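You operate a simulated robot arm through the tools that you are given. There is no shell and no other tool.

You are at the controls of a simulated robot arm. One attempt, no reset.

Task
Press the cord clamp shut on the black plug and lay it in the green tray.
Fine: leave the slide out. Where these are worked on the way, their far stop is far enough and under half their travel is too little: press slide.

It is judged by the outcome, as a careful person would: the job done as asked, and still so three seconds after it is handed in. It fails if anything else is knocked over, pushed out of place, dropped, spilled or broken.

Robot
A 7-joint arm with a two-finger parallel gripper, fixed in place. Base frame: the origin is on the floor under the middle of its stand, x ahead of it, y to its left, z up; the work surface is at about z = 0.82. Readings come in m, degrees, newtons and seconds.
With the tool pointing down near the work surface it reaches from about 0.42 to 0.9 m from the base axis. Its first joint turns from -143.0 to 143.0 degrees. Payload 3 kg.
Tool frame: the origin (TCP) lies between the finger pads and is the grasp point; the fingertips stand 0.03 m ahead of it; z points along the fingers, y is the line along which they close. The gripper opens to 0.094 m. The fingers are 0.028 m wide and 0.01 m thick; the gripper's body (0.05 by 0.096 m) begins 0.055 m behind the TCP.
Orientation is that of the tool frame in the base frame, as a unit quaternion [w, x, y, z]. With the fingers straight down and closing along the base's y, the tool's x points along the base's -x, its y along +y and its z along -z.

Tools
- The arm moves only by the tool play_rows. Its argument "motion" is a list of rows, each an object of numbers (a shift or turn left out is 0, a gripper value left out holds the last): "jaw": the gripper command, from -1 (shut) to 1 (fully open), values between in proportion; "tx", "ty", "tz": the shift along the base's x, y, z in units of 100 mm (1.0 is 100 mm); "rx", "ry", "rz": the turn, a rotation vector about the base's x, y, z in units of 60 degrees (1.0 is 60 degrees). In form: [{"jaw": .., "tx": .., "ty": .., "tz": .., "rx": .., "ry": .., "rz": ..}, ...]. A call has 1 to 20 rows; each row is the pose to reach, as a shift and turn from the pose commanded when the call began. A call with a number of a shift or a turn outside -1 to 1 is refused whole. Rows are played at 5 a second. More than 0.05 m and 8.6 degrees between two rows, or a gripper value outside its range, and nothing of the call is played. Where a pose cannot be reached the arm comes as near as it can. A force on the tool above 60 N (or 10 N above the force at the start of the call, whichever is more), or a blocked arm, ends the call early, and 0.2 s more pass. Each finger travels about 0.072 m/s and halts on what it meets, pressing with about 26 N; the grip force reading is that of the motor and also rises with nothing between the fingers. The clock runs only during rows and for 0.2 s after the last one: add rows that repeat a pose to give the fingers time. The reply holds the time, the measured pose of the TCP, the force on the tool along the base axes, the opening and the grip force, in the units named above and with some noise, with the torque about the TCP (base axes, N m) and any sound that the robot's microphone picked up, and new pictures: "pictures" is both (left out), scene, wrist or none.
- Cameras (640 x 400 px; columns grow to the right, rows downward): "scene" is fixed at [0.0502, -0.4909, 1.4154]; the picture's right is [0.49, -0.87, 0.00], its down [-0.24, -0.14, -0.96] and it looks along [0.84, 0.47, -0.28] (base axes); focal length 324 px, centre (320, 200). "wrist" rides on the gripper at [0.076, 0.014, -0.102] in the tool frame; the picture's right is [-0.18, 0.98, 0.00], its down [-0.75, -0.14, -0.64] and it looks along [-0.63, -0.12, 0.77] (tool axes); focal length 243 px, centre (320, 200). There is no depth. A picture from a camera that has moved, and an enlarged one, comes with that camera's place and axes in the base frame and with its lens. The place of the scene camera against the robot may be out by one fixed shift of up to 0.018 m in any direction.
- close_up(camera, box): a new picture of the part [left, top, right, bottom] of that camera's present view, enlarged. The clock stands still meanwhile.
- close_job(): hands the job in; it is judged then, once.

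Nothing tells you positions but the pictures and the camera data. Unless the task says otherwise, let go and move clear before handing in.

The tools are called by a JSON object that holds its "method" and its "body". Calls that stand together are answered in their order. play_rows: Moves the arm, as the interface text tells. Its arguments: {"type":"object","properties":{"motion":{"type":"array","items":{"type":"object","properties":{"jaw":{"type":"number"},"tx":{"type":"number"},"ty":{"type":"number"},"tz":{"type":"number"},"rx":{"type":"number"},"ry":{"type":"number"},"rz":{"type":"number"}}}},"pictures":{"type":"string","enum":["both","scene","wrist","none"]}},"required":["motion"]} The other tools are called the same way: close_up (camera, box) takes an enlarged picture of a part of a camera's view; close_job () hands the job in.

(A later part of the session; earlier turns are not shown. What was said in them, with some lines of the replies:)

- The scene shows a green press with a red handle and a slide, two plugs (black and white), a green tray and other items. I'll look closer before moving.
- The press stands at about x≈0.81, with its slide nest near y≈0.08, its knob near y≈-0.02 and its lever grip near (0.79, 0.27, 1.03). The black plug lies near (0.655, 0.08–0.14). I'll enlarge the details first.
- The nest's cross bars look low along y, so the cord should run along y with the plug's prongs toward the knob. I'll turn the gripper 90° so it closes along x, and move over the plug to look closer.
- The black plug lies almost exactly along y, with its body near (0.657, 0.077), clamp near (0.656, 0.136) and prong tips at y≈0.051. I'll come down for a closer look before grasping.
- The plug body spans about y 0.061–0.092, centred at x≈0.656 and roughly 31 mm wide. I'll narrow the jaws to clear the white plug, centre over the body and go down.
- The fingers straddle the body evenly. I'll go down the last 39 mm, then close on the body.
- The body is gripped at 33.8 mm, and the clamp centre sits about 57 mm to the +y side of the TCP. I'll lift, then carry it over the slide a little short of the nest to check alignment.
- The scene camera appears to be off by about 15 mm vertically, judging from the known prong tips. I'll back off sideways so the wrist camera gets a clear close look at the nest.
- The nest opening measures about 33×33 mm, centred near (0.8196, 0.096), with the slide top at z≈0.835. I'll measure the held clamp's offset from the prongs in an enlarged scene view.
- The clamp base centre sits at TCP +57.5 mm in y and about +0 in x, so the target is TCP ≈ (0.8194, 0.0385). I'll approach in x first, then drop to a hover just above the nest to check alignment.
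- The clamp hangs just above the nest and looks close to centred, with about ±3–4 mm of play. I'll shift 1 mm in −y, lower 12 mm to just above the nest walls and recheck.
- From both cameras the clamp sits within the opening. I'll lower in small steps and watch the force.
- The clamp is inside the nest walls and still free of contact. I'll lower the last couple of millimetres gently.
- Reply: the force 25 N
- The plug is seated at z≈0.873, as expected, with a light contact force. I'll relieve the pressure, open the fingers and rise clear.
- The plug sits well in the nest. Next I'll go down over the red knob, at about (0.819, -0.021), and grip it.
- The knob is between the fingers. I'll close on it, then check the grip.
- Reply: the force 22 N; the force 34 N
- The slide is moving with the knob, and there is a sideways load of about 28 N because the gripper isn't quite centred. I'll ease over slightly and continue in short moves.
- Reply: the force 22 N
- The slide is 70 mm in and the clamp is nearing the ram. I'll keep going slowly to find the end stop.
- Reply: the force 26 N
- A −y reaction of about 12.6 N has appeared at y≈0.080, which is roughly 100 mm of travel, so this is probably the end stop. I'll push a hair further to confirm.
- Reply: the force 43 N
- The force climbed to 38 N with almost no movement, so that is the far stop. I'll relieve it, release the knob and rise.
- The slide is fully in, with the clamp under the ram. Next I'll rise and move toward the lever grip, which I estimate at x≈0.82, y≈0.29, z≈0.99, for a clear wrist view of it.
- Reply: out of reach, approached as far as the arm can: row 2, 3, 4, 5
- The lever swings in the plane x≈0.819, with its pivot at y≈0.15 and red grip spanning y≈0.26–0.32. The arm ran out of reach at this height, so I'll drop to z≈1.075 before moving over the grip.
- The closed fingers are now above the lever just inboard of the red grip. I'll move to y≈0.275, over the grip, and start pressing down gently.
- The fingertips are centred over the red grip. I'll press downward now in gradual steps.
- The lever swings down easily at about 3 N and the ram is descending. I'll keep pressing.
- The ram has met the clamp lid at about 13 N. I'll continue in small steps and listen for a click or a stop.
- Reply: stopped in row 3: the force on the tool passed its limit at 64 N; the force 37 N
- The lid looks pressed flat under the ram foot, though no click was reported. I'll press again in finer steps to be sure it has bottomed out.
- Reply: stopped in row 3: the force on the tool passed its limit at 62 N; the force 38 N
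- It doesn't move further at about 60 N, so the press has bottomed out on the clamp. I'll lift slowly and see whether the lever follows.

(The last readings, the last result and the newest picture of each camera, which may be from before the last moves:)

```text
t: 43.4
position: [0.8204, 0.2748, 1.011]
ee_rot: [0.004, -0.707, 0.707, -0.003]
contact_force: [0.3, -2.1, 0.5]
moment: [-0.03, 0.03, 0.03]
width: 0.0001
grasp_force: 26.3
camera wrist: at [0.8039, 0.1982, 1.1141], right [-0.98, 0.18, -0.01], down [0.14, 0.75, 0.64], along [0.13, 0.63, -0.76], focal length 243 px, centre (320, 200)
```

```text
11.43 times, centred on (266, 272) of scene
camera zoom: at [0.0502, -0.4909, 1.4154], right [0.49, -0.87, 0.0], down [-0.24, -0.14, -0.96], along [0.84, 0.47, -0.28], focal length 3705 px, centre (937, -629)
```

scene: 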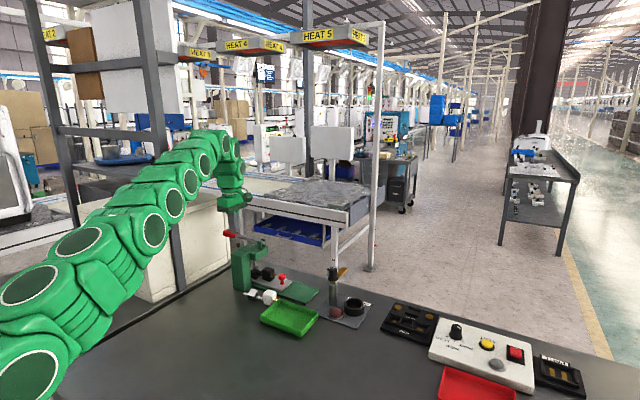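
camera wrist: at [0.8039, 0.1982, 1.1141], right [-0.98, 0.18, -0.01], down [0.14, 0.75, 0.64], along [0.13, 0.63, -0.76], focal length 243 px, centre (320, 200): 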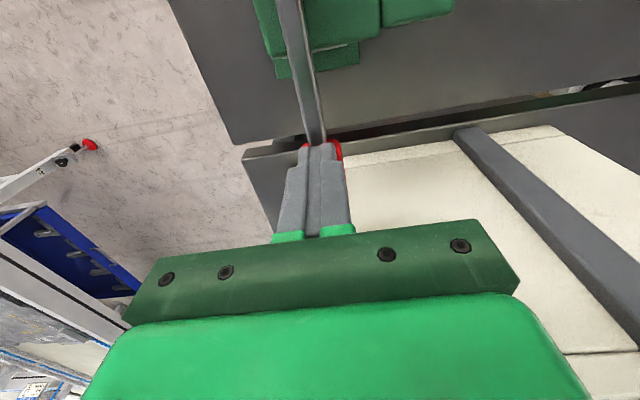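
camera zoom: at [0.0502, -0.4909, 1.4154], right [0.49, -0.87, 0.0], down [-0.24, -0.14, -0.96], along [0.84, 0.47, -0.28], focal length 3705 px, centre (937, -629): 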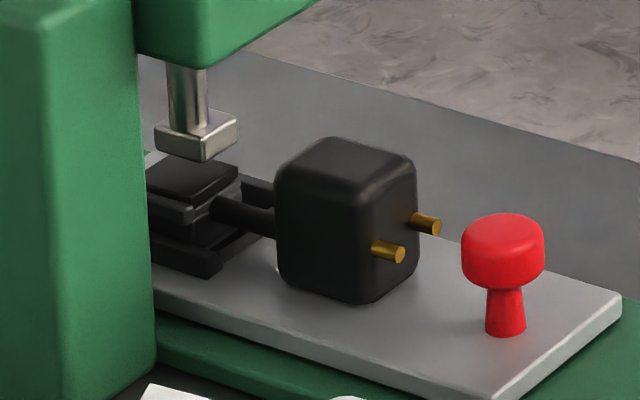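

The lever springs back and the clamp lid stays flat, so it looks shut. I'll lift off the lever fully and return to the knob to draw the slide out.

{"method": "play_rows", "body": {"motion": [{"tz": 0.25, "ry": 0.009}, {"tz": 0.5, "ry": 0.009}, {"tz": 0.5, "ty": -0.4, "ry": 0.009}, {"tz": 0.5, "ty": -0.8, "ry": 0.009}, {"tz": 0.5, "ty": -1.0, "ry": 0.009}, {"tz": 0.5, "ty": -1.0, "ry": 0.009}], "pictures": "none"}}

{"method": "play_rows", "body": {"motion": [{"ty": -0.4, "jaw": 0}, {"ty": -0.8, "jaw": 0.2}, {"ty": -1.0, "jaw": 0.2}, {"ty": -1.0}, {"ty": -1.0}], "pictures": "both"}}

{"method": "close_up", "body": {"camera": "scene", "box": [215, 190, 325, 300]}}

```text
t: 44.8
position: [0.8205, 0.1765, 1.062]
ee_rot: [0.001, -0.707, 0.707, 0.0]
contact_force: [0.2, -0.1, 0.6]
moment: [0.0, -0.01, 0.01]
width: 0.0
grasp_force: 26.2
```

```text
t: 46.0
position: [0.8198, 0.0751, 1.0601]
ee_rot: [-0.001, 0.707, -0.707, -0.001]
contact_force: [-0.6, -0.2, -0.6]
moment: [0.02, 0.01, 0.01]
width: 0.0563
grasp_force: 0.1
camera wrist: at [0.8037, -0.001, 1.1639], right [-0.98, 0.18, 0.0], down [0.14, 0.75, 0.64], along [0.12, 0.63, -0.77], focal length 243 px, centre (320, 200)
```

scene: 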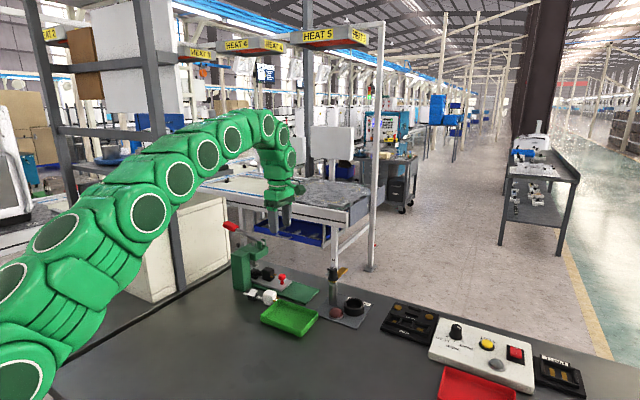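
wrist: 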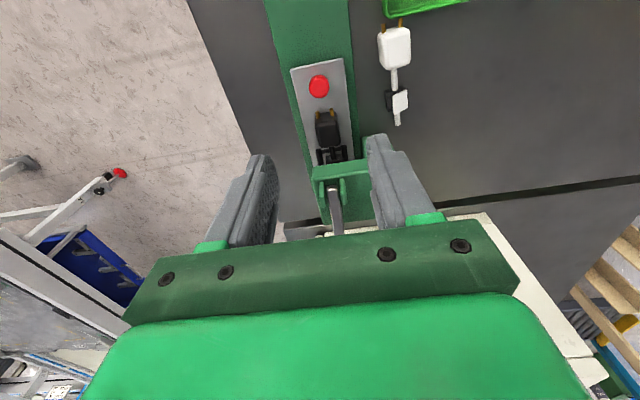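

```text
3.64 times, centred on (270, 245) of scene
camera zoom: at [0.0502, -0.4909, 1.4154], right [0.49, -0.87, 0.0], down [-0.24, -0.14, -0.96], along [0.84, 0.47, -0.28], focal length 1179 px, centre (502, 36)
```

zoom: 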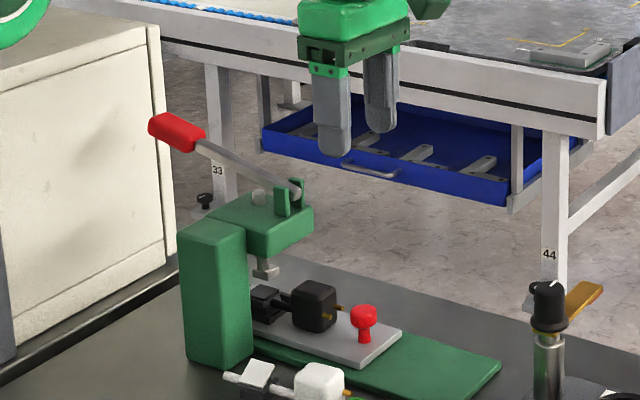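

The ram and lever are back up. I'll come down over the knob, now near y≈0.080, with the jaws partly open.

{"method": "play_rows", "body": {"motion": [{"ty": -0.1, "tz": -0.3}, {"ty": -0.2, "tz": -0.65}, {"ty": -0.2, "tz": -1.0}, {"ty": -0.2, "tz": -1.0}], "pictures": "none"}}

{"method": "play_rows", "body": {"motion": [{"tx": 0.008, "ty": 0.15, "tz": -0.25}, {"tx": 0.008, "ty": 0.25, "tz": -0.45}, {"tx": 0.008, "ty": 0.25, "tz": -0.45}, {"tx": 0.008, "ty": 0.25, "tz": -0.45}], "pictures": "both"}}

{"method": "close_up", "body": {"camera": "wrist", "box": [200, 60, 440, 210]}}

{"method": "close_up", "body": {"camera": "scene", "box": [235, 230, 315, 300]}}

```text
t: 47.0
position: [0.8206, 0.0572, 0.9591]
ee_rot: [0.0, 0.707, -0.707, 0.0]
contact_force: [-0.8, 1.3, -0.1]
moment: [-0.01, 0.0, 0.0]
width: 0.0566
grasp_force: 0.0
```

```text
t: 48.0
position: [0.8221, 0.0821, 0.9165]
ee_rot: [-0.001, 0.708, -0.707, -0.001]
contact_force: [0.3, 0.2, 1.1]
moment: [0.01, -0.01, 0.02]
width: 0.0568
grasp_force: 0.1
camera wrist: at [0.8052, 0.0051, 1.0194], right [-0.98, 0.18, 0.0], down [0.14, 0.75, 0.64], along [0.12, 0.63, -0.77], focal length 243 px, centre (320, 200)
```

scene: 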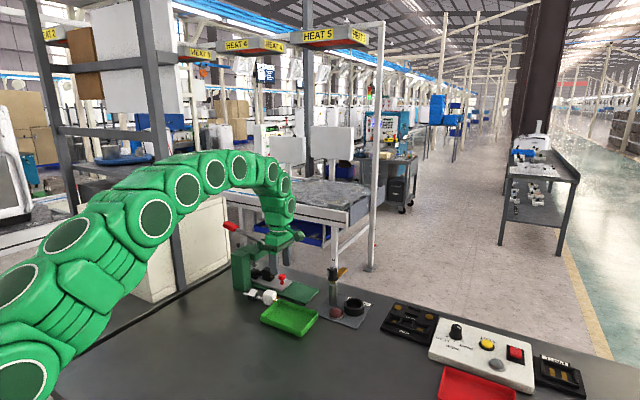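
wrist: 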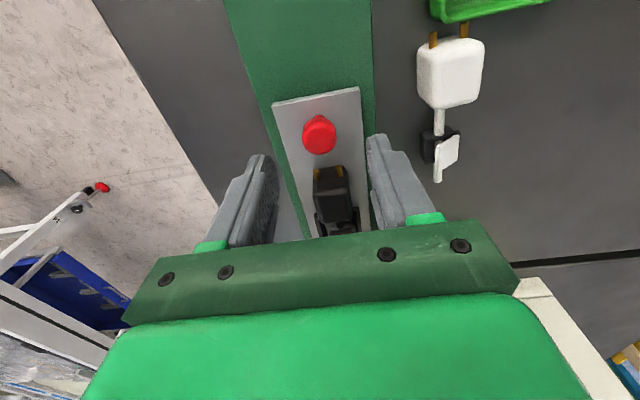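

```text
2.67 times, centred on (320, 135) of wrist
camera zoom: at [0.8052, 0.0051, 1.0194], right [-0.98, 0.18, 0.0], down [0.14, 0.75, 0.64], along [0.12, 0.63, -0.77], focal length 647 px, centre (320, 373)
```

zoom: 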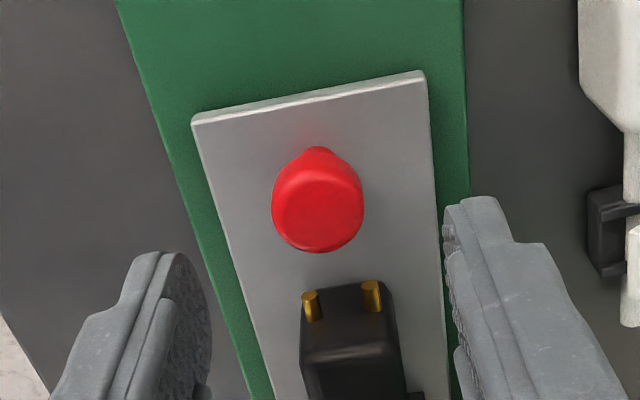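

```text
5.71 times, centred on (275, 265) of scene
camera zoom: at [0.0502, -0.4909, 1.4154], right [0.49, -0.87, 0.0], down [-0.24, -0.14, -0.96], along [0.84, 0.47, -0.28], focal length 1852 px, centre (577, -171)
```

zoom: 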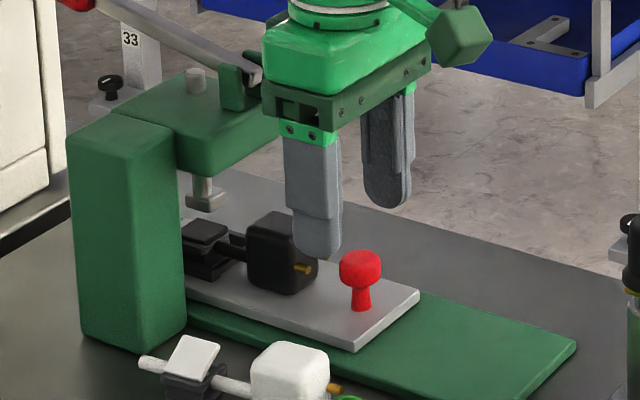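

{"method": "play_rows", "body": {"motion": [{"tx": -0.012, "ty": -0.015, "tz": -0.1}, {"tx": -0.012, "ty": -0.015, "tz": -0.25}, {"tx": -0.012, "ty": -0.015, "tz": -0.4}, {"tx": -0.012, "ty": -0.015, "tz": -0.4}], "pictures": "none"}}

{"method": "play_rows", "body": {"motion": [{"jaw": 0.0}, {"jaw": -0.4}, {"jaw": -1}, {"jaw": -1}, {"jaw": -1}], "pictures": "none"}}

```text
t: 49.0
position: [0.8169, 0.0787, 0.8761]
ee_rot: [-0.001, 0.707, -0.707, 0.0]
contact_force: [0.3, -0.9, 0.2]
moment: [-0.05, 0.0, -0.03]
width: 0.0561
grasp_force: 0.1
```

```text
t: 50.2
position: [0.819, 0.0788, 0.8759]
ee_rot: [0.002, -0.707, 0.707, -0.001]
contact_force: [30.0, 1.2, -9.4]
moment: [0.19, -0.43, 0.03]
width: 0.0225
grasp_force: 44.8
```

The knob is gripped. I'll relieve the side load and draw the slide outward (−y) in stages.

{"method": "play_rows", "body": {"motion": [{"tx": 0.012}, {"tx": 0.012, "ty": -0.05}, {"tx": 0.012, "ty": -0.13}, {"tx": 0.012, "ty": -0.2}, {"tx": 0.012, "ty": -0.2}], "pictures": "none"}}

{"method": "close_up", "body": {"camera": "scene", "box": [235, 230, 315, 300]}}

```text
t: 51.4
position: [0.8201, 0.0587, 0.8763]
ee_rot: [0.0, -0.707, 0.707, 0.001]
contact_force: [-2.3, -1.0, -11.2]
moment: [0.66, -0.17, 0.04]
width: 0.0226
grasp_force: 44.9
```

```text
5.71 times, centred on (275, 265) of scene
camera zoom: at [0.0502, -0.4909, 1.4154], right [0.49, -0.87, 0.0], down [-0.24, -0.14, -0.96], along [0.84, 0.47, -0.28], focal length 1852 px, centre (577, -171)
```

zoom: 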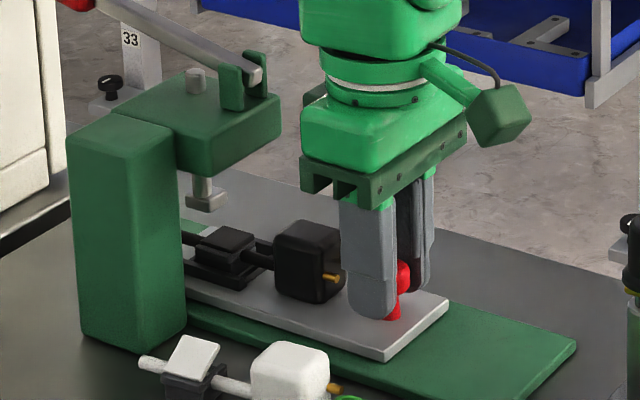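

{"method": "play_rows", "body": {"motion": [{"ty": -0.08}, {"ty": -0.16}, {"ty": -0.24}, {"ty": -0.32}, {"ty": -0.4}, {"ty": -0.4}], "pictures": "none"}}

{"method": "play_rows", "body": {"motion": [{"ty": -0.08}, {"ty": -0.16}, {"ty": -0.24}, {"ty": -0.32}, {"ty": -0.36}, {"ty": -0.36}], "pictures": "both"}}

{"method": "close_up", "body": {"camera": "scene", "box": [235, 230, 345, 310]}}

```text
t: 52.8
position: [0.8196, 0.0196, 0.8767]
ee_rot: [0.0, 0.707, -0.707, -0.001]
contact_force: [-6.0, -0.9, -25.6]
moment: [-0.71, -0.09, -0.03]
width: 0.0224
grasp_force: 45.5
```

```text
t: 54.2
position: [0.8207, -0.0169, 0.8759]
ee_rot: [0.0, 0.707, -0.707, -0.001]
contact_force: [-16.6, -1.1, -30.3]
moment: [0.49, -0.02, -0.14]
width: 0.0225
grasp_force: 44.7
camera wrist: at [0.8053, -0.0944, 0.9794], right [-0.98, 0.18, 0.0], down [0.14, 0.75, 0.64], along [0.12, 0.63, -0.77], focal length 243 px, centre (320, 200)
```

scene: 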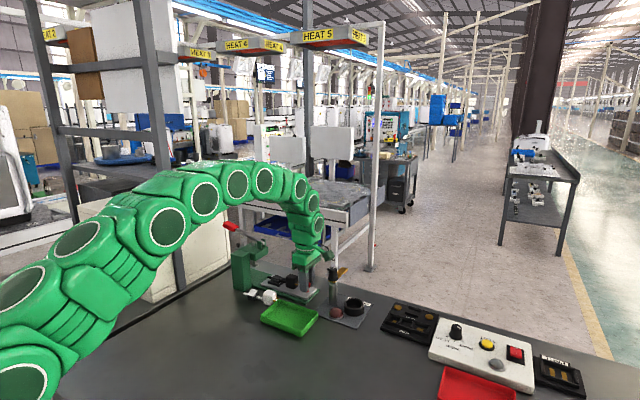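
wrist: 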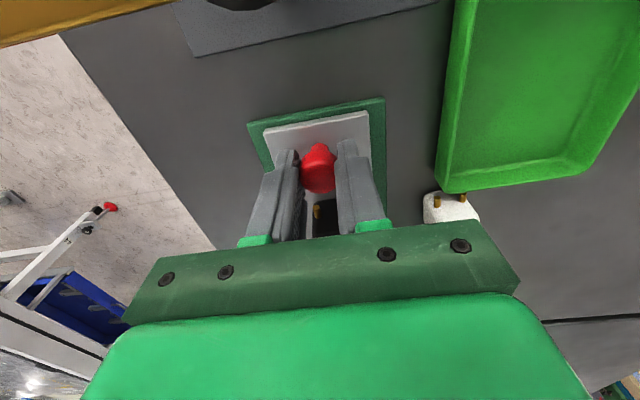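

```text
5.00 times, centred on (290, 270) of scene
camera zoom: at [0.0502, -0.4909, 1.4154], right [0.49, -0.87, 0.0], down [-0.24, -0.14, -0.96], along [0.84, 0.47, -0.28], focal length 1621 px, centre (470, -150)
```

zoom: 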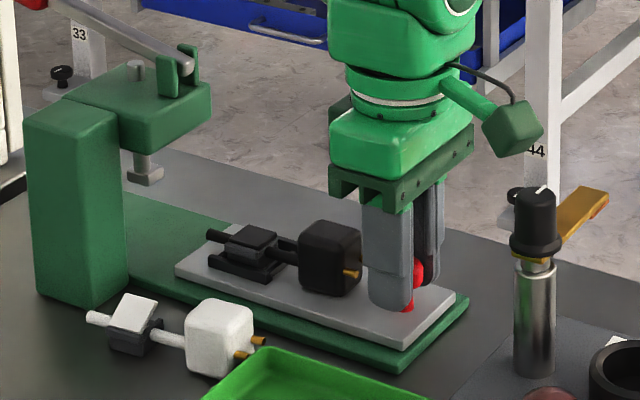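

Only a few millimetres remain to the out stop. I'll ease the vertical load and pull the last bit gently.

{"method": "play_rows", "body": {"motion": [{"tx": -0.006, "tz": -0.006}, {"tx": -0.006, "tz": -0.006, "ty": -0.015}, {"tx": -0.006, "tz": -0.006, "ty": -0.03}, {"tx": -0.006, "tz": -0.006, "ty": -0.04}, {"tx": -0.006, "tz": -0.006, "ty": -0.04}], "pictures": "none"}}

```text
t: 55.4
position: [0.8203, -0.0204, 0.8768]
ee_rot: [0.001, -0.707, 0.707, 0.0]
contact_force: [0.5, 3.3, -21.6]
moment: [-0.53, 0.0, -0.04]
width: 0.0224
grasp_force: 45.0
```

{"method": "play_rows", "body": {"motion": [{"tz": -0.005, "ty": -0.01}, {"tz": -0.005, "ty": -0.02}, {"tz": -0.005, "ty": -0.02}], "pictures": "none"}}

```text
t: 56.2
position: [0.8198, -0.0201, 0.8764]
ee_rot: [-0.003, 0.707, -0.707, -0.001]
contact_force: [-8.9, 31.4, 12.1]
moment: [0.18, 0.47, 0.02]
width: 0.0227
grasp_force: 44.9
```

The out stop is reached at Fy≈31 N. I'll relieve it, release the knob, rise and look at the plug.

{"method": "play_rows", "body": {"motion": [{"ty": 0.02}, {"ty": 0.02}, {"ty": 0.02, "jaw": -0.3}, {"ty": 0.02, "jaw": 0.1}, {"ty": 0.02, "jaw": 0.2}, {"ty": 0.02, "jaw": 0.2}], "pictures": "none"}}

{"method": "play_rows", "body": {"motion": [{"tz": 0.2}, {"tz": 0.5}, {"tz": 0.8}, {"tz": 0.8}], "pictures": "both"}}

{"method": "close_up", "body": {"camera": "wrist", "box": [240, 80, 400, 250]}}

{"method": "close_up", "body": {"camera": "scene", "box": [255, 255, 325, 305]}}

```text
t: 57.6
position: [0.8208, -0.0228, 0.875]
ee_rot: [-0.001, 0.707, -0.707, -0.001]
contact_force: [-0.5, 0.2, -0.3]
moment: [0.0, 0.01, -0.02]
width: 0.0564
grasp_force: 0.1
```

```text
t: 58.6
position: [0.8196, -0.0221, 0.9552]
ee_rot: [-0.001, 0.707, -0.707, -0.001]
contact_force: [-0.4, 0.5, -0.5]
moment: [0.03, 0.0, 0.0]
width: 0.0564
grasp_force: 0.1
camera wrist: at [0.8049, -0.0991, 1.0582], right [-0.98, 0.18, 0.0], down [0.14, 0.75, 0.64], along [0.12, 0.63, -0.77], focal length 243 px, centre (320, 200)
```

scene: 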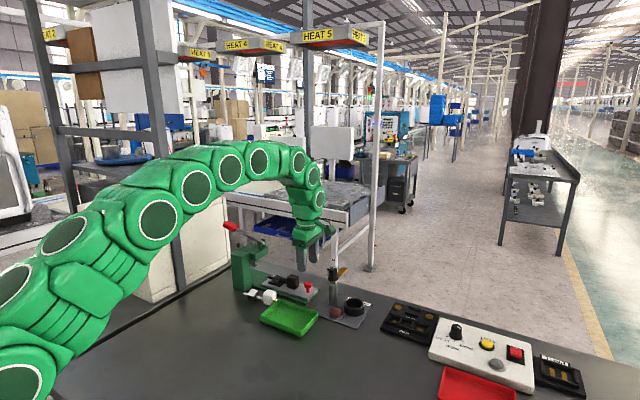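
wrist: 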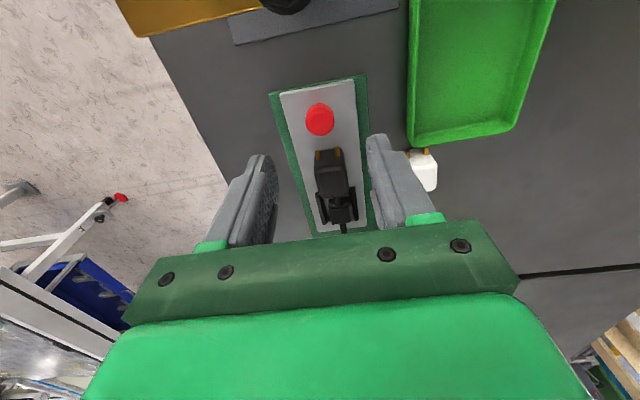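

```text
2.35 times, centred on (320, 165) of wrist
camera zoom: at [0.8049, -0.0991, 1.0582], right [-0.98, 0.18, 0.0], down [0.14, 0.75, 0.64], along [0.12, 0.63, -0.77], focal length 571 px, centre (320, 282)
```

zoom: 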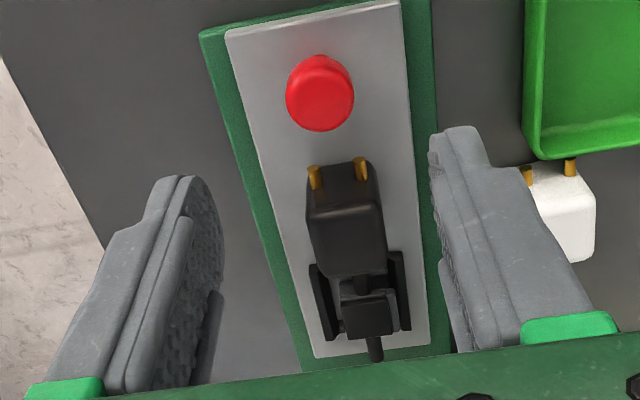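

```text
8.00 times, centred on (290, 280) of scene
camera zoom: at [0.0502, -0.4909, 1.4154], right [0.49, -0.87, 0.0], down [-0.24, -0.14, -0.96], along [0.84, 0.47, -0.28], focal length 2593 px, centre (560, -440)
```

zoom: 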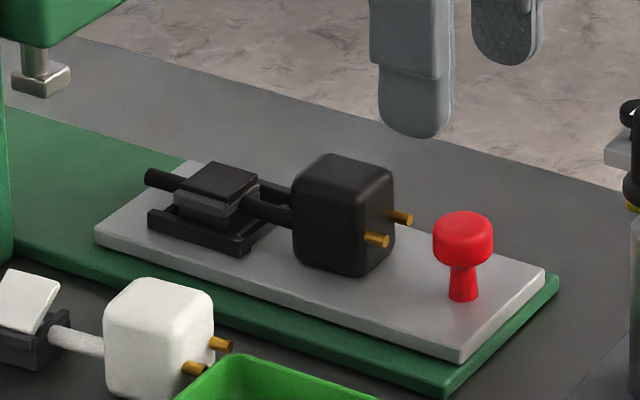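

{"method": "close_up", "body": {"camera": "scene", "box": [268, 270, 294, 288]}}

{"method": "close_up", "body": {"camera": "wrist", "box": [300, 135, 364, 240]}}

```text
16.00 times, centred on (281, 279) of scene
camera zoom: at [0.0502, -0.4909, 1.4154], right [0.49, -0.87, 0.0], down [-0.24, -0.14, -0.96], along [0.84, 0.47, -0.28], focal length 5186 px, centre (944, -1064)
```

zoom: 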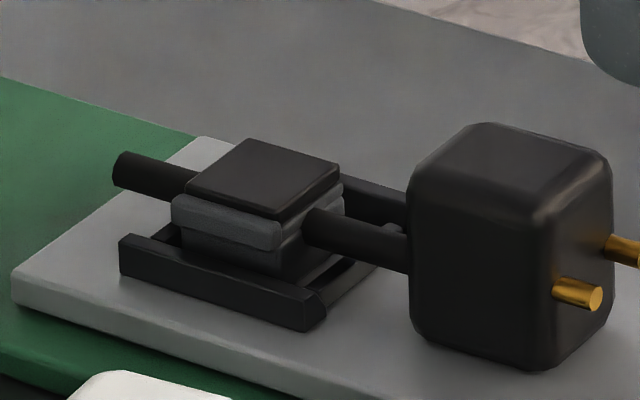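

```text
3.81 times, centred on (332, 188) of wrist
camera zoom: at [0.8049, -0.0991, 1.0582], right [-0.98, 0.18, 0.0], down [0.14, 0.75, 0.64], along [0.12, 0.63, -0.77], focal length 924 px, centre (274, 248)
```

zoom: 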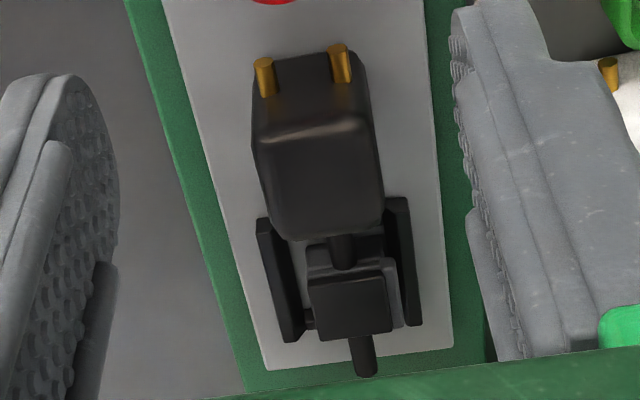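

The lid lies flat and closed on the clamp. I'll move back over the plug body, go down and grip it.

{"method": "play_rows", "body": {"motion": [{"ty": 0.3}, {"ty": 0.6}, {"ty": 0.6, "tz": -0.3}, {"ty": 0.6, "tz": -0.6}, {"ty": 0.6, "tz": -0.79}, {"ty": 0.6, "tz": -0.79}], "pictures": "wrist"}}

{"method": "close_up", "body": {"camera": "wrist", "box": [200, 60, 440, 210]}}

{"method": "close_up", "body": {"camera": "scene", "box": [255, 250, 335, 305]}}

```text
t: 60.0
position: [0.8211, 0.0407, 0.8769]
ee_rot: [-0.001, 0.707, -0.707, 0.0]
contact_force: [0.0, -0.6, 0.4]
moment: [0.02, -0.01, 0.04]
width: 0.0564
grasp_force: 0.0
camera wrist: at [0.8054, -0.037, 0.9788], right [-0.98, 0.18, 0.0], down [0.14, 0.75, 0.64], along [0.12, 0.63, -0.77], focal length 243 px, centre (320, 200)
```

wrist: 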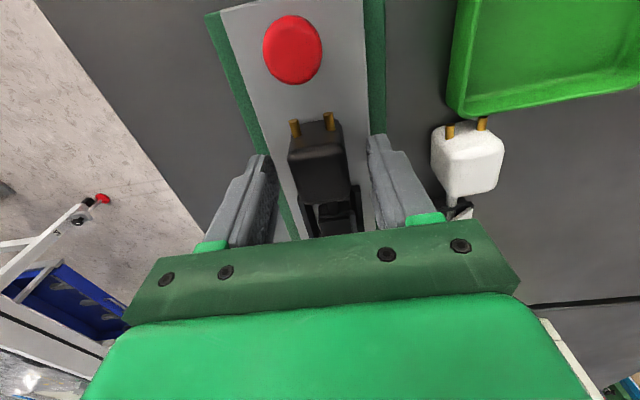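

```text
2.67 times, centred on (320, 135) of wrist
camera zoom: at [0.8054, -0.037, 0.9788], right [-0.98, 0.18, 0.0], down [0.14, 0.75, 0.64], along [0.12, 0.63, -0.77], focal length 647 px, centre (320, 373)
```

zoom: 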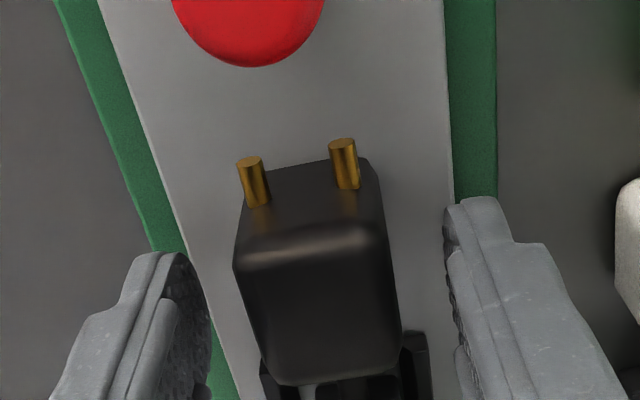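

```text
7.27 times, centred on (295, 278) of scene
camera zoom: at [0.0502, -0.4909, 1.4154], right [0.49, -0.87, 0.0], down [-0.24, -0.14, -0.96], along [0.84, 0.47, -0.28], focal length 2358 px, centre (502, -364)
```

zoom: 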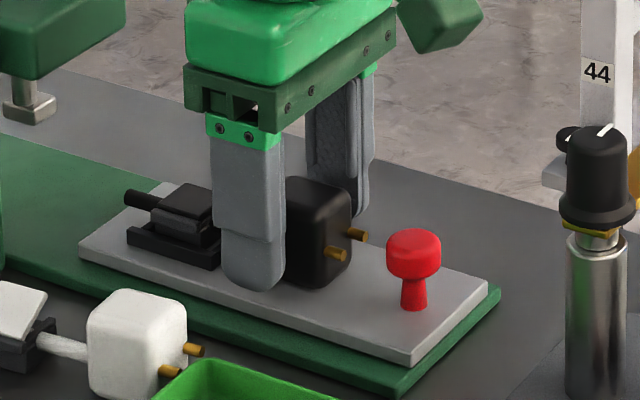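

The body is between the fingers. I'll lower 2 mm more to match the first grip and close.

{"method": "play_rows", "body": {"motion": [{"tz": -0.02, "ty": -0.01}, {"tz": -0.02, "ty": -0.01}, {"tz": -0.02, "ty": -0.01, "jaw": 0.0}, {"tz": -0.02, "ty": -0.01, "jaw": -0.4}, {"tz": -0.02, "ty": -0.01, "jaw": -1}, {"tz": -0.02, "ty": -0.01, "jaw": -1}, {"tz": -0.02, "ty": -0.01, "jaw": -1}], "pictures": "none"}}

```text
t: 61.6
position: [0.8199, 0.0386, 0.8745]
ee_rot: [0.001, -0.707, 0.707, 0.001]
contact_force: [-0.7, 0.6, -0.8]
moment: [0.02, -0.01, 0.02]
width: 0.034
grasp_force: 26.0
```

The grip is good at 34 mm. I'll lift straight up out of the nest and carry the plug above the green tray to measure it.

{"method": "play_rows", "body": {"motion": [{"tz": 0.1}, {"tz": 0.3}, {"tz": 0.6}, {"tz": 0.95}, {"tz": 0.95, "tx": -0.3}, {"tz": 0.95, "tx": -0.7, "ty": -0.1}, {"tz": 0.95, "tx": -1.0, "ty": -0.3}, {"tz": 0.95, "tx": -1.0, "ty": -0.3}], "pictures": "both"}}

{"method": "close_up", "body": {"camera": "scene", "box": [240, 240, 330, 340]}}

```text
t: 63.4
position: [0.72, 0.0084, 0.9715]
ee_rot: [0.0, 0.708, -0.707, -0.001]
contact_force: [-0.5, -0.3, -1.1]
moment: [0.0, 0.0, 0.02]
width: 0.0337
grasp_force: 25.9
camera wrist: at [0.7056, -0.0695, 1.0746], right [-0.98, 0.18, 0.0], down [0.14, 0.75, 0.64], along [0.12, 0.63, -0.77], focal length 243 px, centre (320, 200)
```

scene: 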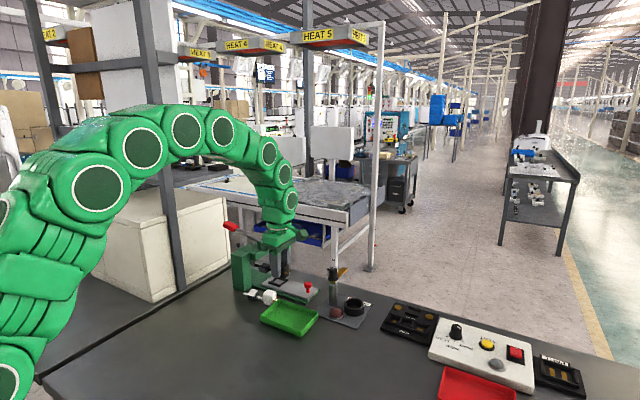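
wrist: 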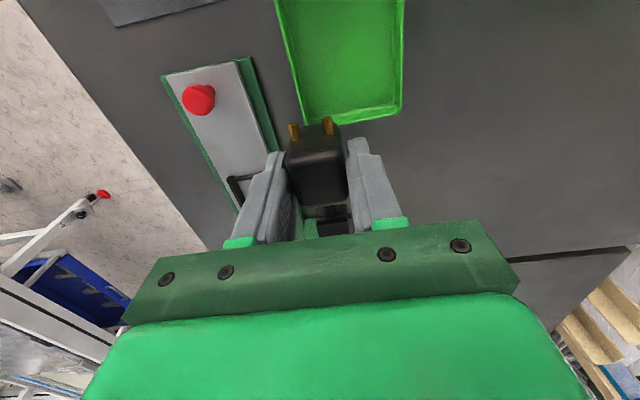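

```text
4.00 times, centred on (285, 290) of scene
camera zoom: at [0.0502, -0.4909, 1.4154], right [0.49, -0.87, 0.0], down [-0.24, -0.14, -0.96], along [0.84, 0.47, -0.28], focal length 1297 px, centre (460, -160)
```

zoom: 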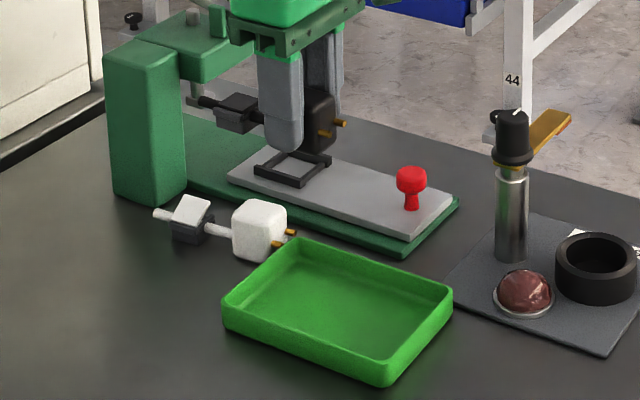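

The plug came out cleanly with its lid closed. I'll move over the tray, staying high, to measure its interior.

{"method": "play_rows", "body": {"motion": [{"tz": 0.15, "ty": -0.2, "tx": -0.1}, {"tz": 0.3, "ty": -0.55, "tx": -0.2}, {"tz": 0.3, "ty": -0.7, "tx": -0.3}, {"tz": 0.3, "ty": -0.7, "tx": -0.3}], "pictures": "both"}}

{"method": "close_up", "body": {"camera": "wrist", "box": [200, 0, 440, 150]}}

{"method": "close_up", "body": {"camera": "scene", "box": [240, 250, 330, 340]}}

```text
t: 64.4
position: [0.6903, -0.0627, 1.0008]
ee_rot: [0.0, -0.707, 0.708, 0.001]
contact_force: [0.4, 0.1, -1.6]
moment: [-0.05, 0.04, -0.01]
width: 0.0338
grasp_force: 26.2
camera wrist: at [0.6749, -0.1394, 1.1036], right [-0.98, 0.18, 0.0], down [0.14, 0.75, 0.64], along [0.12, 0.63, -0.77], focal length 243 px, centre (320, 200)
```

scene: 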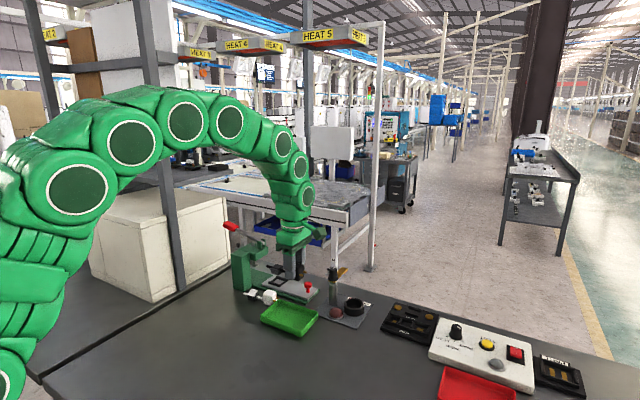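
wrist: 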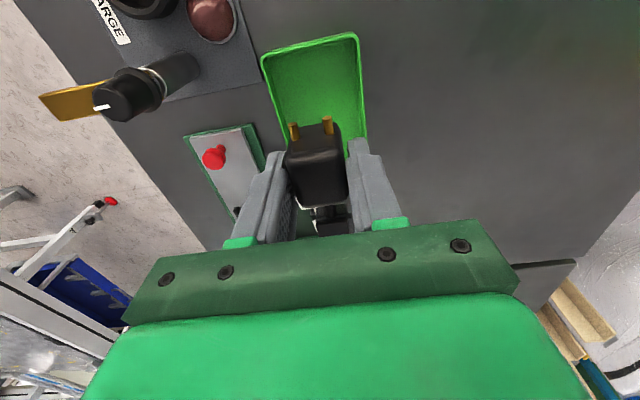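

```text
2.67 times, centred on (320, 75) of wrist
camera zoom: at [0.6749, -0.1394, 1.1036], right [-0.98, 0.18, 0.0], down [0.14, 0.75, 0.64], along [0.12, 0.63, -0.77], focal length 647 px, centre (320, 533)
```

zoom: 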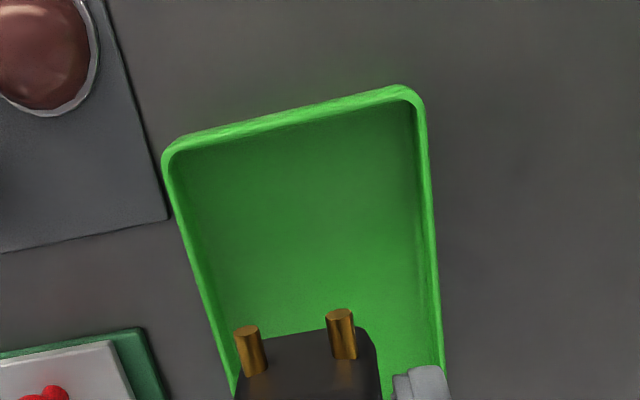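

```text
4.44 times, centred on (285, 295) of scene
camera zoom: at [0.0502, -0.4909, 1.4154], right [0.49, -0.87, 0.0], down [-0.24, -0.14, -0.96], along [0.84, 0.47, -0.28], focal length 1441 px, centre (476, -222)
```

zoom: 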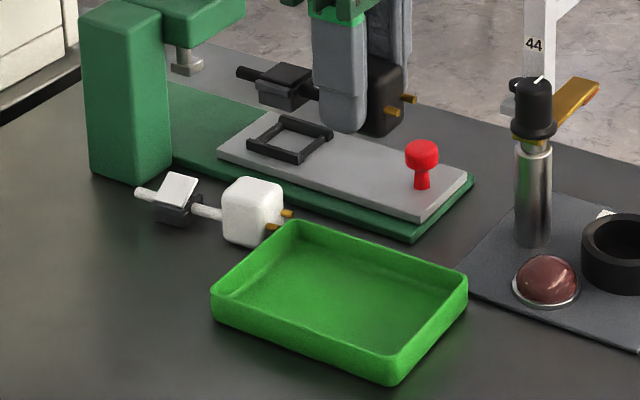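

The tray interior spans roughly x 0.650–0.734 and y −0.103–0.026. With the TCP at about (0.692, −0.071), the 120 mm plug should fit centred along y. I'll lower to just above the rim and check both ends.

{"method": "play_rows", "body": {"motion": [{"tx": 0.02, "ty": -0.08, "tz": -0.3}, {"tx": 0.02, "ty": -0.08, "tz": -0.6}, {"tx": 0.02, "ty": -0.08, "tz": -0.9}, {"tx": 0.02, "ty": -0.08, "tz": -1.0}, {"tx": 0.02, "ty": -0.08, "tz": -1.0}], "pictures": "both"}}

{"method": "close_up", "body": {"camera": "wrist", "box": [200, 40, 440, 190]}}

{"method": "close_up", "body": {"camera": "scene", "box": [245, 270, 325, 340]}}

```text
t: 65.6
position: [0.6915, -0.0702, 0.8986]
ee_rot: [0.0, 0.708, -0.706, -0.001]
contact_force: [0.3, 0.2, -1.0]
moment: [-0.02, -0.05, -0.01]
width: 0.0341
grasp_force: 26.4
camera wrist: at [0.6773, -0.1472, 1.0026], right [-0.98, 0.18, 0.0], down [0.14, 0.75, 0.64], along [0.12, 0.63, -0.77], focal length 243 px, centre (320, 200)
```

scene: 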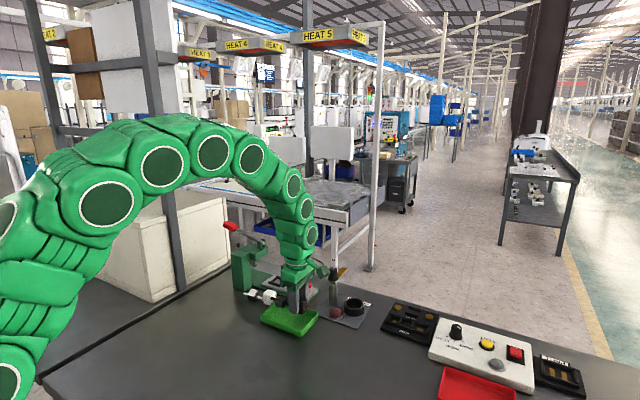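
wrist: 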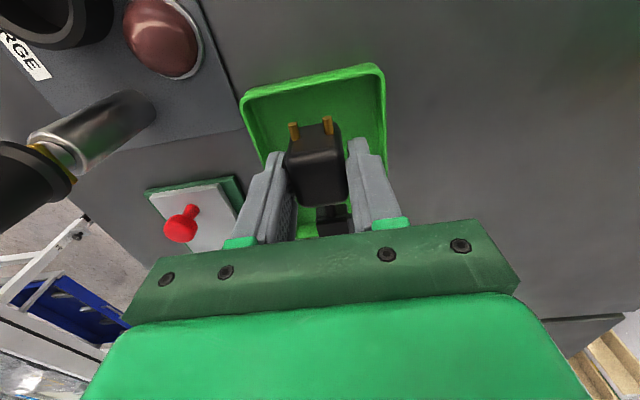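

```text
2.67 times, centred on (320, 115) of wrist
camera zoom: at [0.6773, -0.1472, 1.0026], right [-0.98, 0.18, 0.0], down [0.14, 0.75, 0.64], along [0.12, 0.63, -0.77], focal length 647 px, centre (320, 427)
```

zoom: 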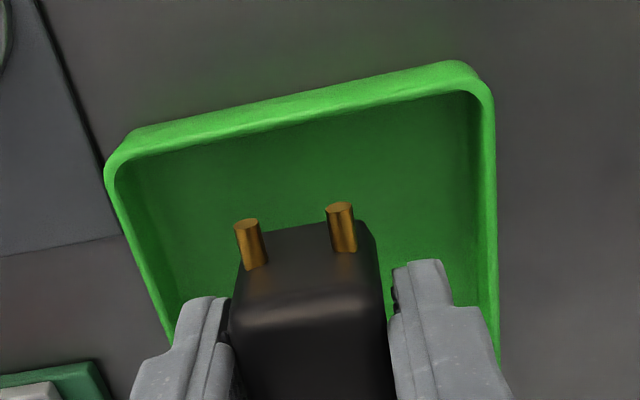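

```text
5.71 times, centred on (285, 305) of scene
camera zoom: at [0.0502, -0.4909, 1.4154], right [0.49, -0.87, 0.0], down [-0.24, -0.14, -0.96], along [0.84, 0.47, -0.28], focal length 1852 px, centre (520, -400)
```

zoom: 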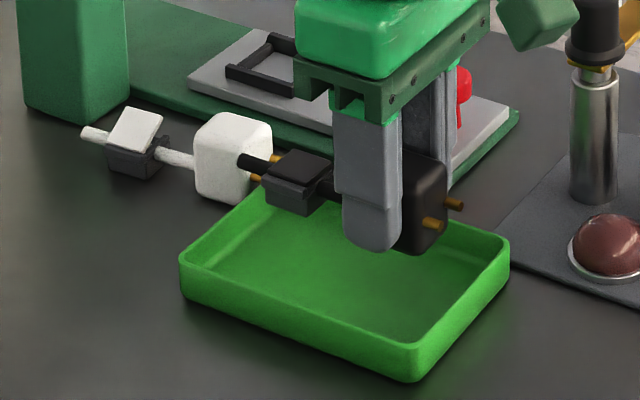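

Both ends fall within the walls, with slightly more room on the prong side. I'll shift 1.5 mm in −y and lower carefully toward the tray floor.

{"method": "play_rows", "body": {"motion": [{"ty": -0.015, "tz": -0.1}, {"ty": -0.015, "tz": -0.2}, {"ty": -0.015, "tz": -0.28}, {"ty": -0.015, "tz": -0.28}], "pictures": "none"}}

{"method": "close_up", "body": {"camera": "scene", "box": [245, 270, 325, 340]}}

{"method": "close_up", "body": {"camera": "wrist", "box": [200, 60, 440, 240]}}

```text
t: 66.6
position: [0.691, -0.0725, 0.8705]
ee_rot: [-0.001, 0.707, -0.707, -0.001]
contact_force: [0.1, 0.0, -0.3]
moment: [-0.06, -0.03, -0.01]
width: 0.034
grasp_force: 26.5
```

```text
5.71 times, centred on (285, 305) of scene
camera zoom: at [0.0502, -0.4909, 1.4154], right [0.49, -0.87, 0.0], down [-0.24, -0.14, -0.96], along [0.84, 0.47, -0.28], focal length 1852 px, centre (520, -400)
```

zoom: 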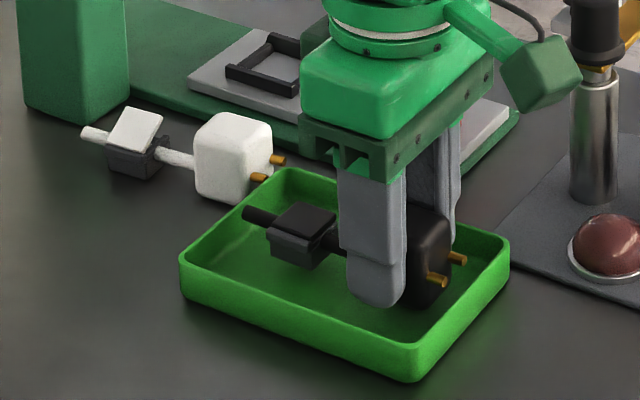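

```text
2.22 times, centred on (320, 150) of wrist
camera zoom: at [0.6763, -0.1495, 0.9739], right [-0.98, 0.18, 0.0], down [0.14, 0.75, 0.64], along [0.12, 0.63, -0.77], focal length 539 px, centre (320, 311)
```

zoom: 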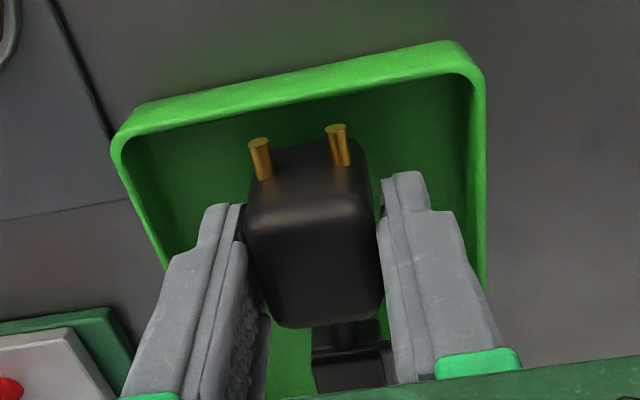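

The plug is inside the tray outline at both ends. I'll lower the last few millimetres gently until it touches.

{"method": "play_rows", "body": {"motion": [{"tz": -0.03}, {"tz": -0.06}, {"tz": -0.06}], "pictures": "none"}}

{"method": "play_rows", "body": {"motion": [{"tz": -0.01}, {"tz": -0.02}, {"tz": -0.02}], "pictures": "none"}}

```text
t: 67.4
position: [0.6919, -0.0718, 0.866]
ee_rot: [0.001, -0.707, 0.707, 0.001]
contact_force: [0.2, 0.5, -0.8]
moment: [0.02, 0.04, -0.03]
width: 0.034
grasp_force: 25.9
```

```text
t: 68.2
position: [0.6925, -0.0716, 0.8642]
ee_rot: [-0.001, 0.707, -0.707, 0.0]
contact_force: [-0.3, -0.1, -1.5]
moment: [-0.01, 0.0, -0.01]
width: 0.0339
grasp_force: 26.5
```

{"method": "play_rows", "body": {"motion": [{"tz": -0.01}, {"tz": -0.015}, {"tz": -0.015}], "pictures": "none"}}

```text
t: 69.0
position: [0.6908, -0.0721, 0.8616]
ee_rot: [0.0, -0.707, 0.707, 0.0]
contact_force: [-0.9, 0.1, -0.5]
moment: [-0.02, 0.0, 0.04]
width: 0.0341
grasp_force: 25.8
```

{"method": "play_rows", "body": {"motion": [{"tz": -0.01}, {"tz": -0.01}, {"tz": -0.01}], "pictures": "scene"}}

{"method": "close_up", "body": {"camera": "scene", "box": [245, 270, 325, 340]}}

```text
t: 69.8
position: [0.6922, -0.0718, 0.8615]
ee_rot: [-0.001, 0.707, -0.707, 0.0]
contact_force: [-1.0, 0.3, 12.2]
moment: [0.37, -0.14, 0.04]
width: 0.034
grasp_force: 25.5
```

scene: 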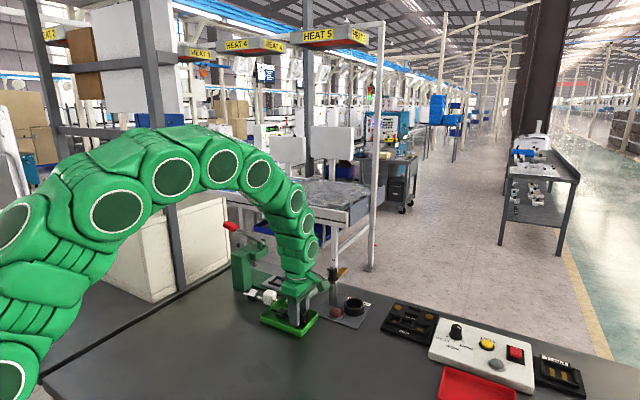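

```text
5.71 times, centred on (285, 305) of scene
camera zoom: at [0.0502, -0.4909, 1.4154], right [0.49, -0.87, 0.0], down [-0.24, -0.14, -0.96], along [0.84, 0.47, -0.28], focal length 1852 px, centre (520, -400)
```

zoom: 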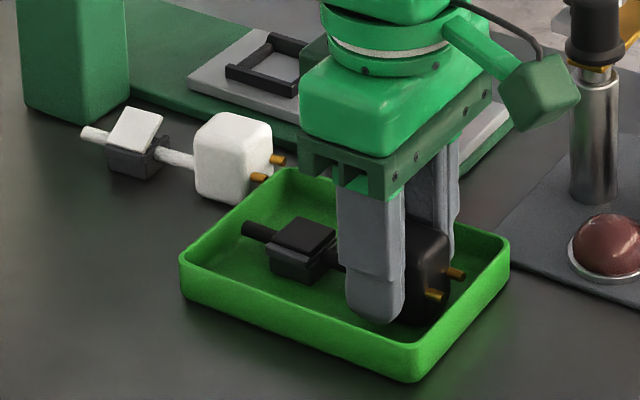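

The plug touches the tray floor with about 12 N. I'll ease off, open the fingers modestly so they clear the tray walls, and rise.

{"method": "play_rows", "body": {"motion": [{"tz": 0.006}, {"tz": 0.006}, {"tz": 0.006, "jaw": -0.1}, {"tz": 0.006, "jaw": 0.02}, {"tz": 0.006, "jaw": 0.02}], "pictures": "none"}}

{"method": "play_rows", "body": {"motion": [{"tz": 0.1}, {"tz": 0.3}, {"tz": 0.6}, {"tz": 1.0}, {"tz": 1.0}], "pictures": "both"}}

{"method": "close_up", "body": {"camera": "scene", "box": [245, 265, 325, 340]}}

{"method": "close_up", "body": {"camera": "wrist", "box": [200, 40, 440, 240]}}

```text
t: 71.0
position: [0.6914, -0.0709, 0.8602]
ee_rot: [-0.001, 0.708, -0.706, -0.001]
contact_force: [0.0, -0.1, 0.0]
moment: [0.02, -0.01, 0.01]
width: 0.048
grasp_force: 0.0
```

```text
t: 72.2
position: [0.6909, -0.0726, 0.9614]
ee_rot: [0.002, -0.707, 0.707, 0.001]
contact_force: [-0.7, 0.2, -0.5]
moment: [-0.01, 0.03, 0.0]
width: 0.0479
grasp_force: 0.2
camera wrist: at [0.6755, -0.15, 1.0646], right [-0.98, 0.18, 0.0], down [0.14, 0.75, 0.64], along [0.12, 0.63, -0.77], focal length 243 px, centre (320, 200)
```

scene: 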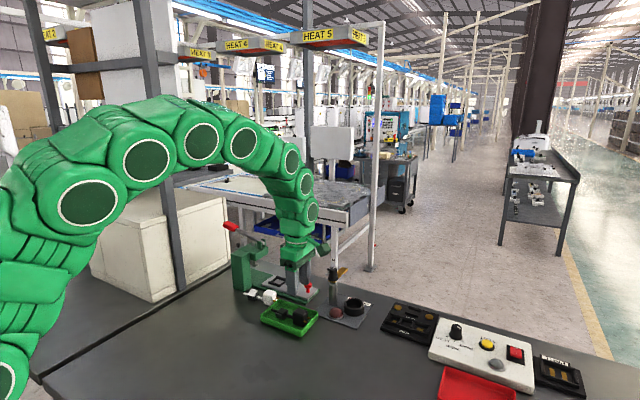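
wrist: 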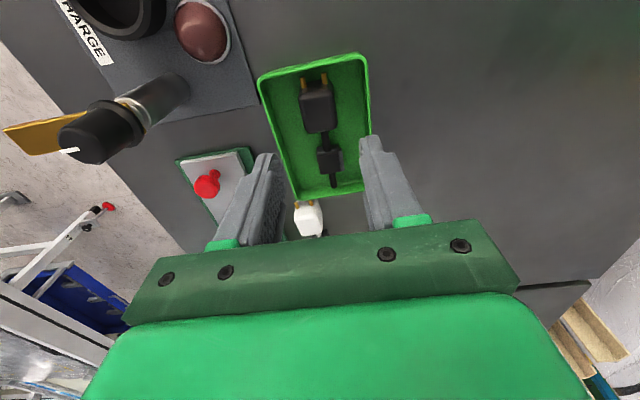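

```text
5.33 times, centred on (285, 302) of scene
camera zoom: at [0.0502, -0.4909, 1.4154], right [0.49, -0.87, 0.0], down [-0.24, -0.14, -0.96], along [0.84, 0.47, -0.28], focal length 1729 px, centre (507, -347)
```

zoom: 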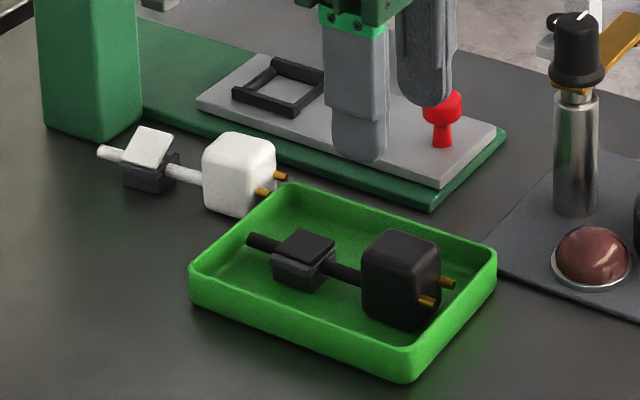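

```text
2.00 times, centred on (320, 140) of wrist
camera zoom: at [0.6755, -0.15, 1.0646], right [-0.98, 0.18, 0.0], down [0.14, 0.75, 0.64], along [0.12, 0.63, -0.77], focal length 485 px, centre (320, 320)
```

zoom: 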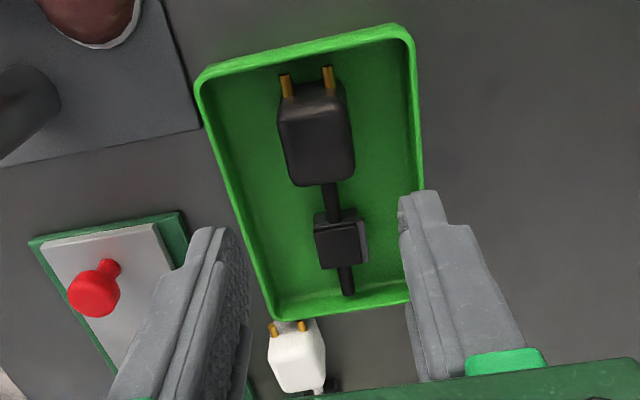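

The black plug lies fully inside the green tray and nothing else has moved. I'll rise well clear and take one last close look at the clamp.

{"method": "play_rows", "body": {"motion": [{"tz": 0.4}, {"tz": 0.8}, {"tz": 1.0, "tx": -0.1}, {"tz": 1.0, "tx": -0.1}], "pictures": "scene"}}

{"method": "close_up", "body": {"camera": "scene", "box": [270, 295, 318, 330]}}

{"method": "close_up", "body": {"camera": "scene", "box": [215, 210, 375, 340]}}

```text
t: 73.2
position: [0.6814, -0.0732, 1.0621]
ee_rot: [0.0, 0.707, -0.707, -0.001]
contact_force: [0.3, -0.7, -0.5]
moment: [0.01, -0.01, -0.01]
width: 0.0477
grasp_force: 0.0
```

scene: 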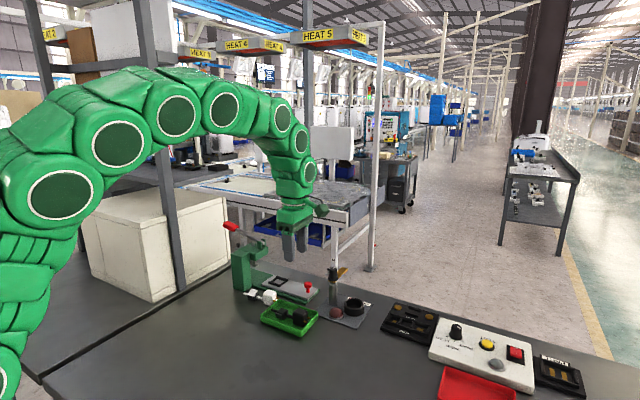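

```text
11.43 times, centred on (294, 312) of scene
camera zoom: at [0.0502, -0.4909, 1.4154], right [0.49, -0.87, 0.0], down [-0.24, -0.14, -0.96], along [0.84, 0.47, -0.28], focal length 3705 px, centre (617, -1086)
```

zoom: 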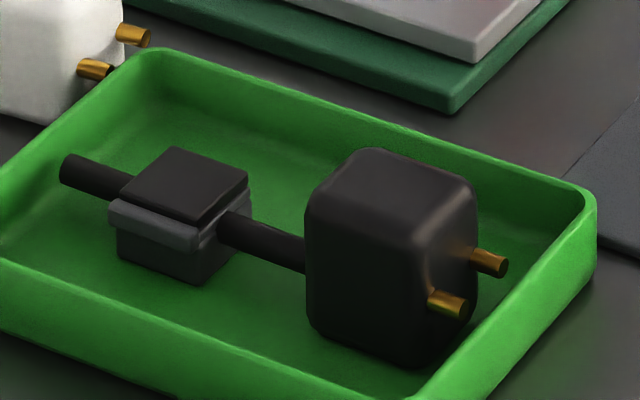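

```text
3.08 times, centred on (295, 275) of scene
camera zoom: at [0.0502, -0.4909, 1.4154], right [0.49, -0.87, 0.0], down [-0.24, -0.14, -0.96], along [0.84, 0.47, -0.28], focal length 997 px, centre (397, -31)
```

zoom: 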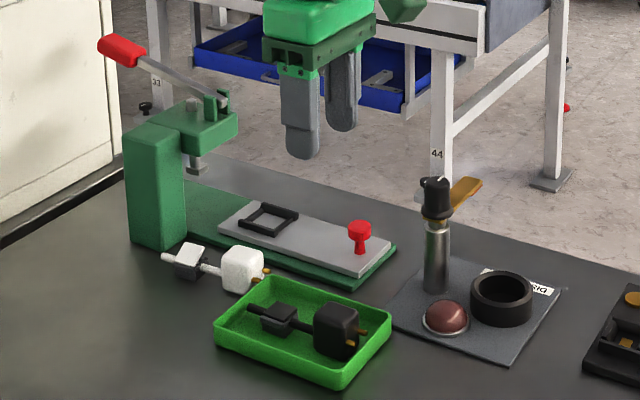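

The clamp lid is shut flat, and the plug lies at rest inside the green tray. The slide is out, the lever is up, nothing else has moved and the gripper is well clear, so I'm handing in.

{"method": "close_job", "body": {}}

```text
The job is handed in.
```

The cord clamp is pressed shut on the black plug, and the plug is lying in the green tray. I handed the job in with the gripper clear.

- **Pressing:** I set the clamp in the slide's nest and pushed the slide to its far stop. I then pressed the lever until it would not move further at about 60 N. No click was reported, but the lid lies flat and stayed flat after the ram lifted and while the plug was carried.
- **Slide:** it is left out, drawn back to its outer stop. The lever sprang back up by itself.
- **Surroundings:** in the last picture, the white plug, the tray and the other items look undisturbed.
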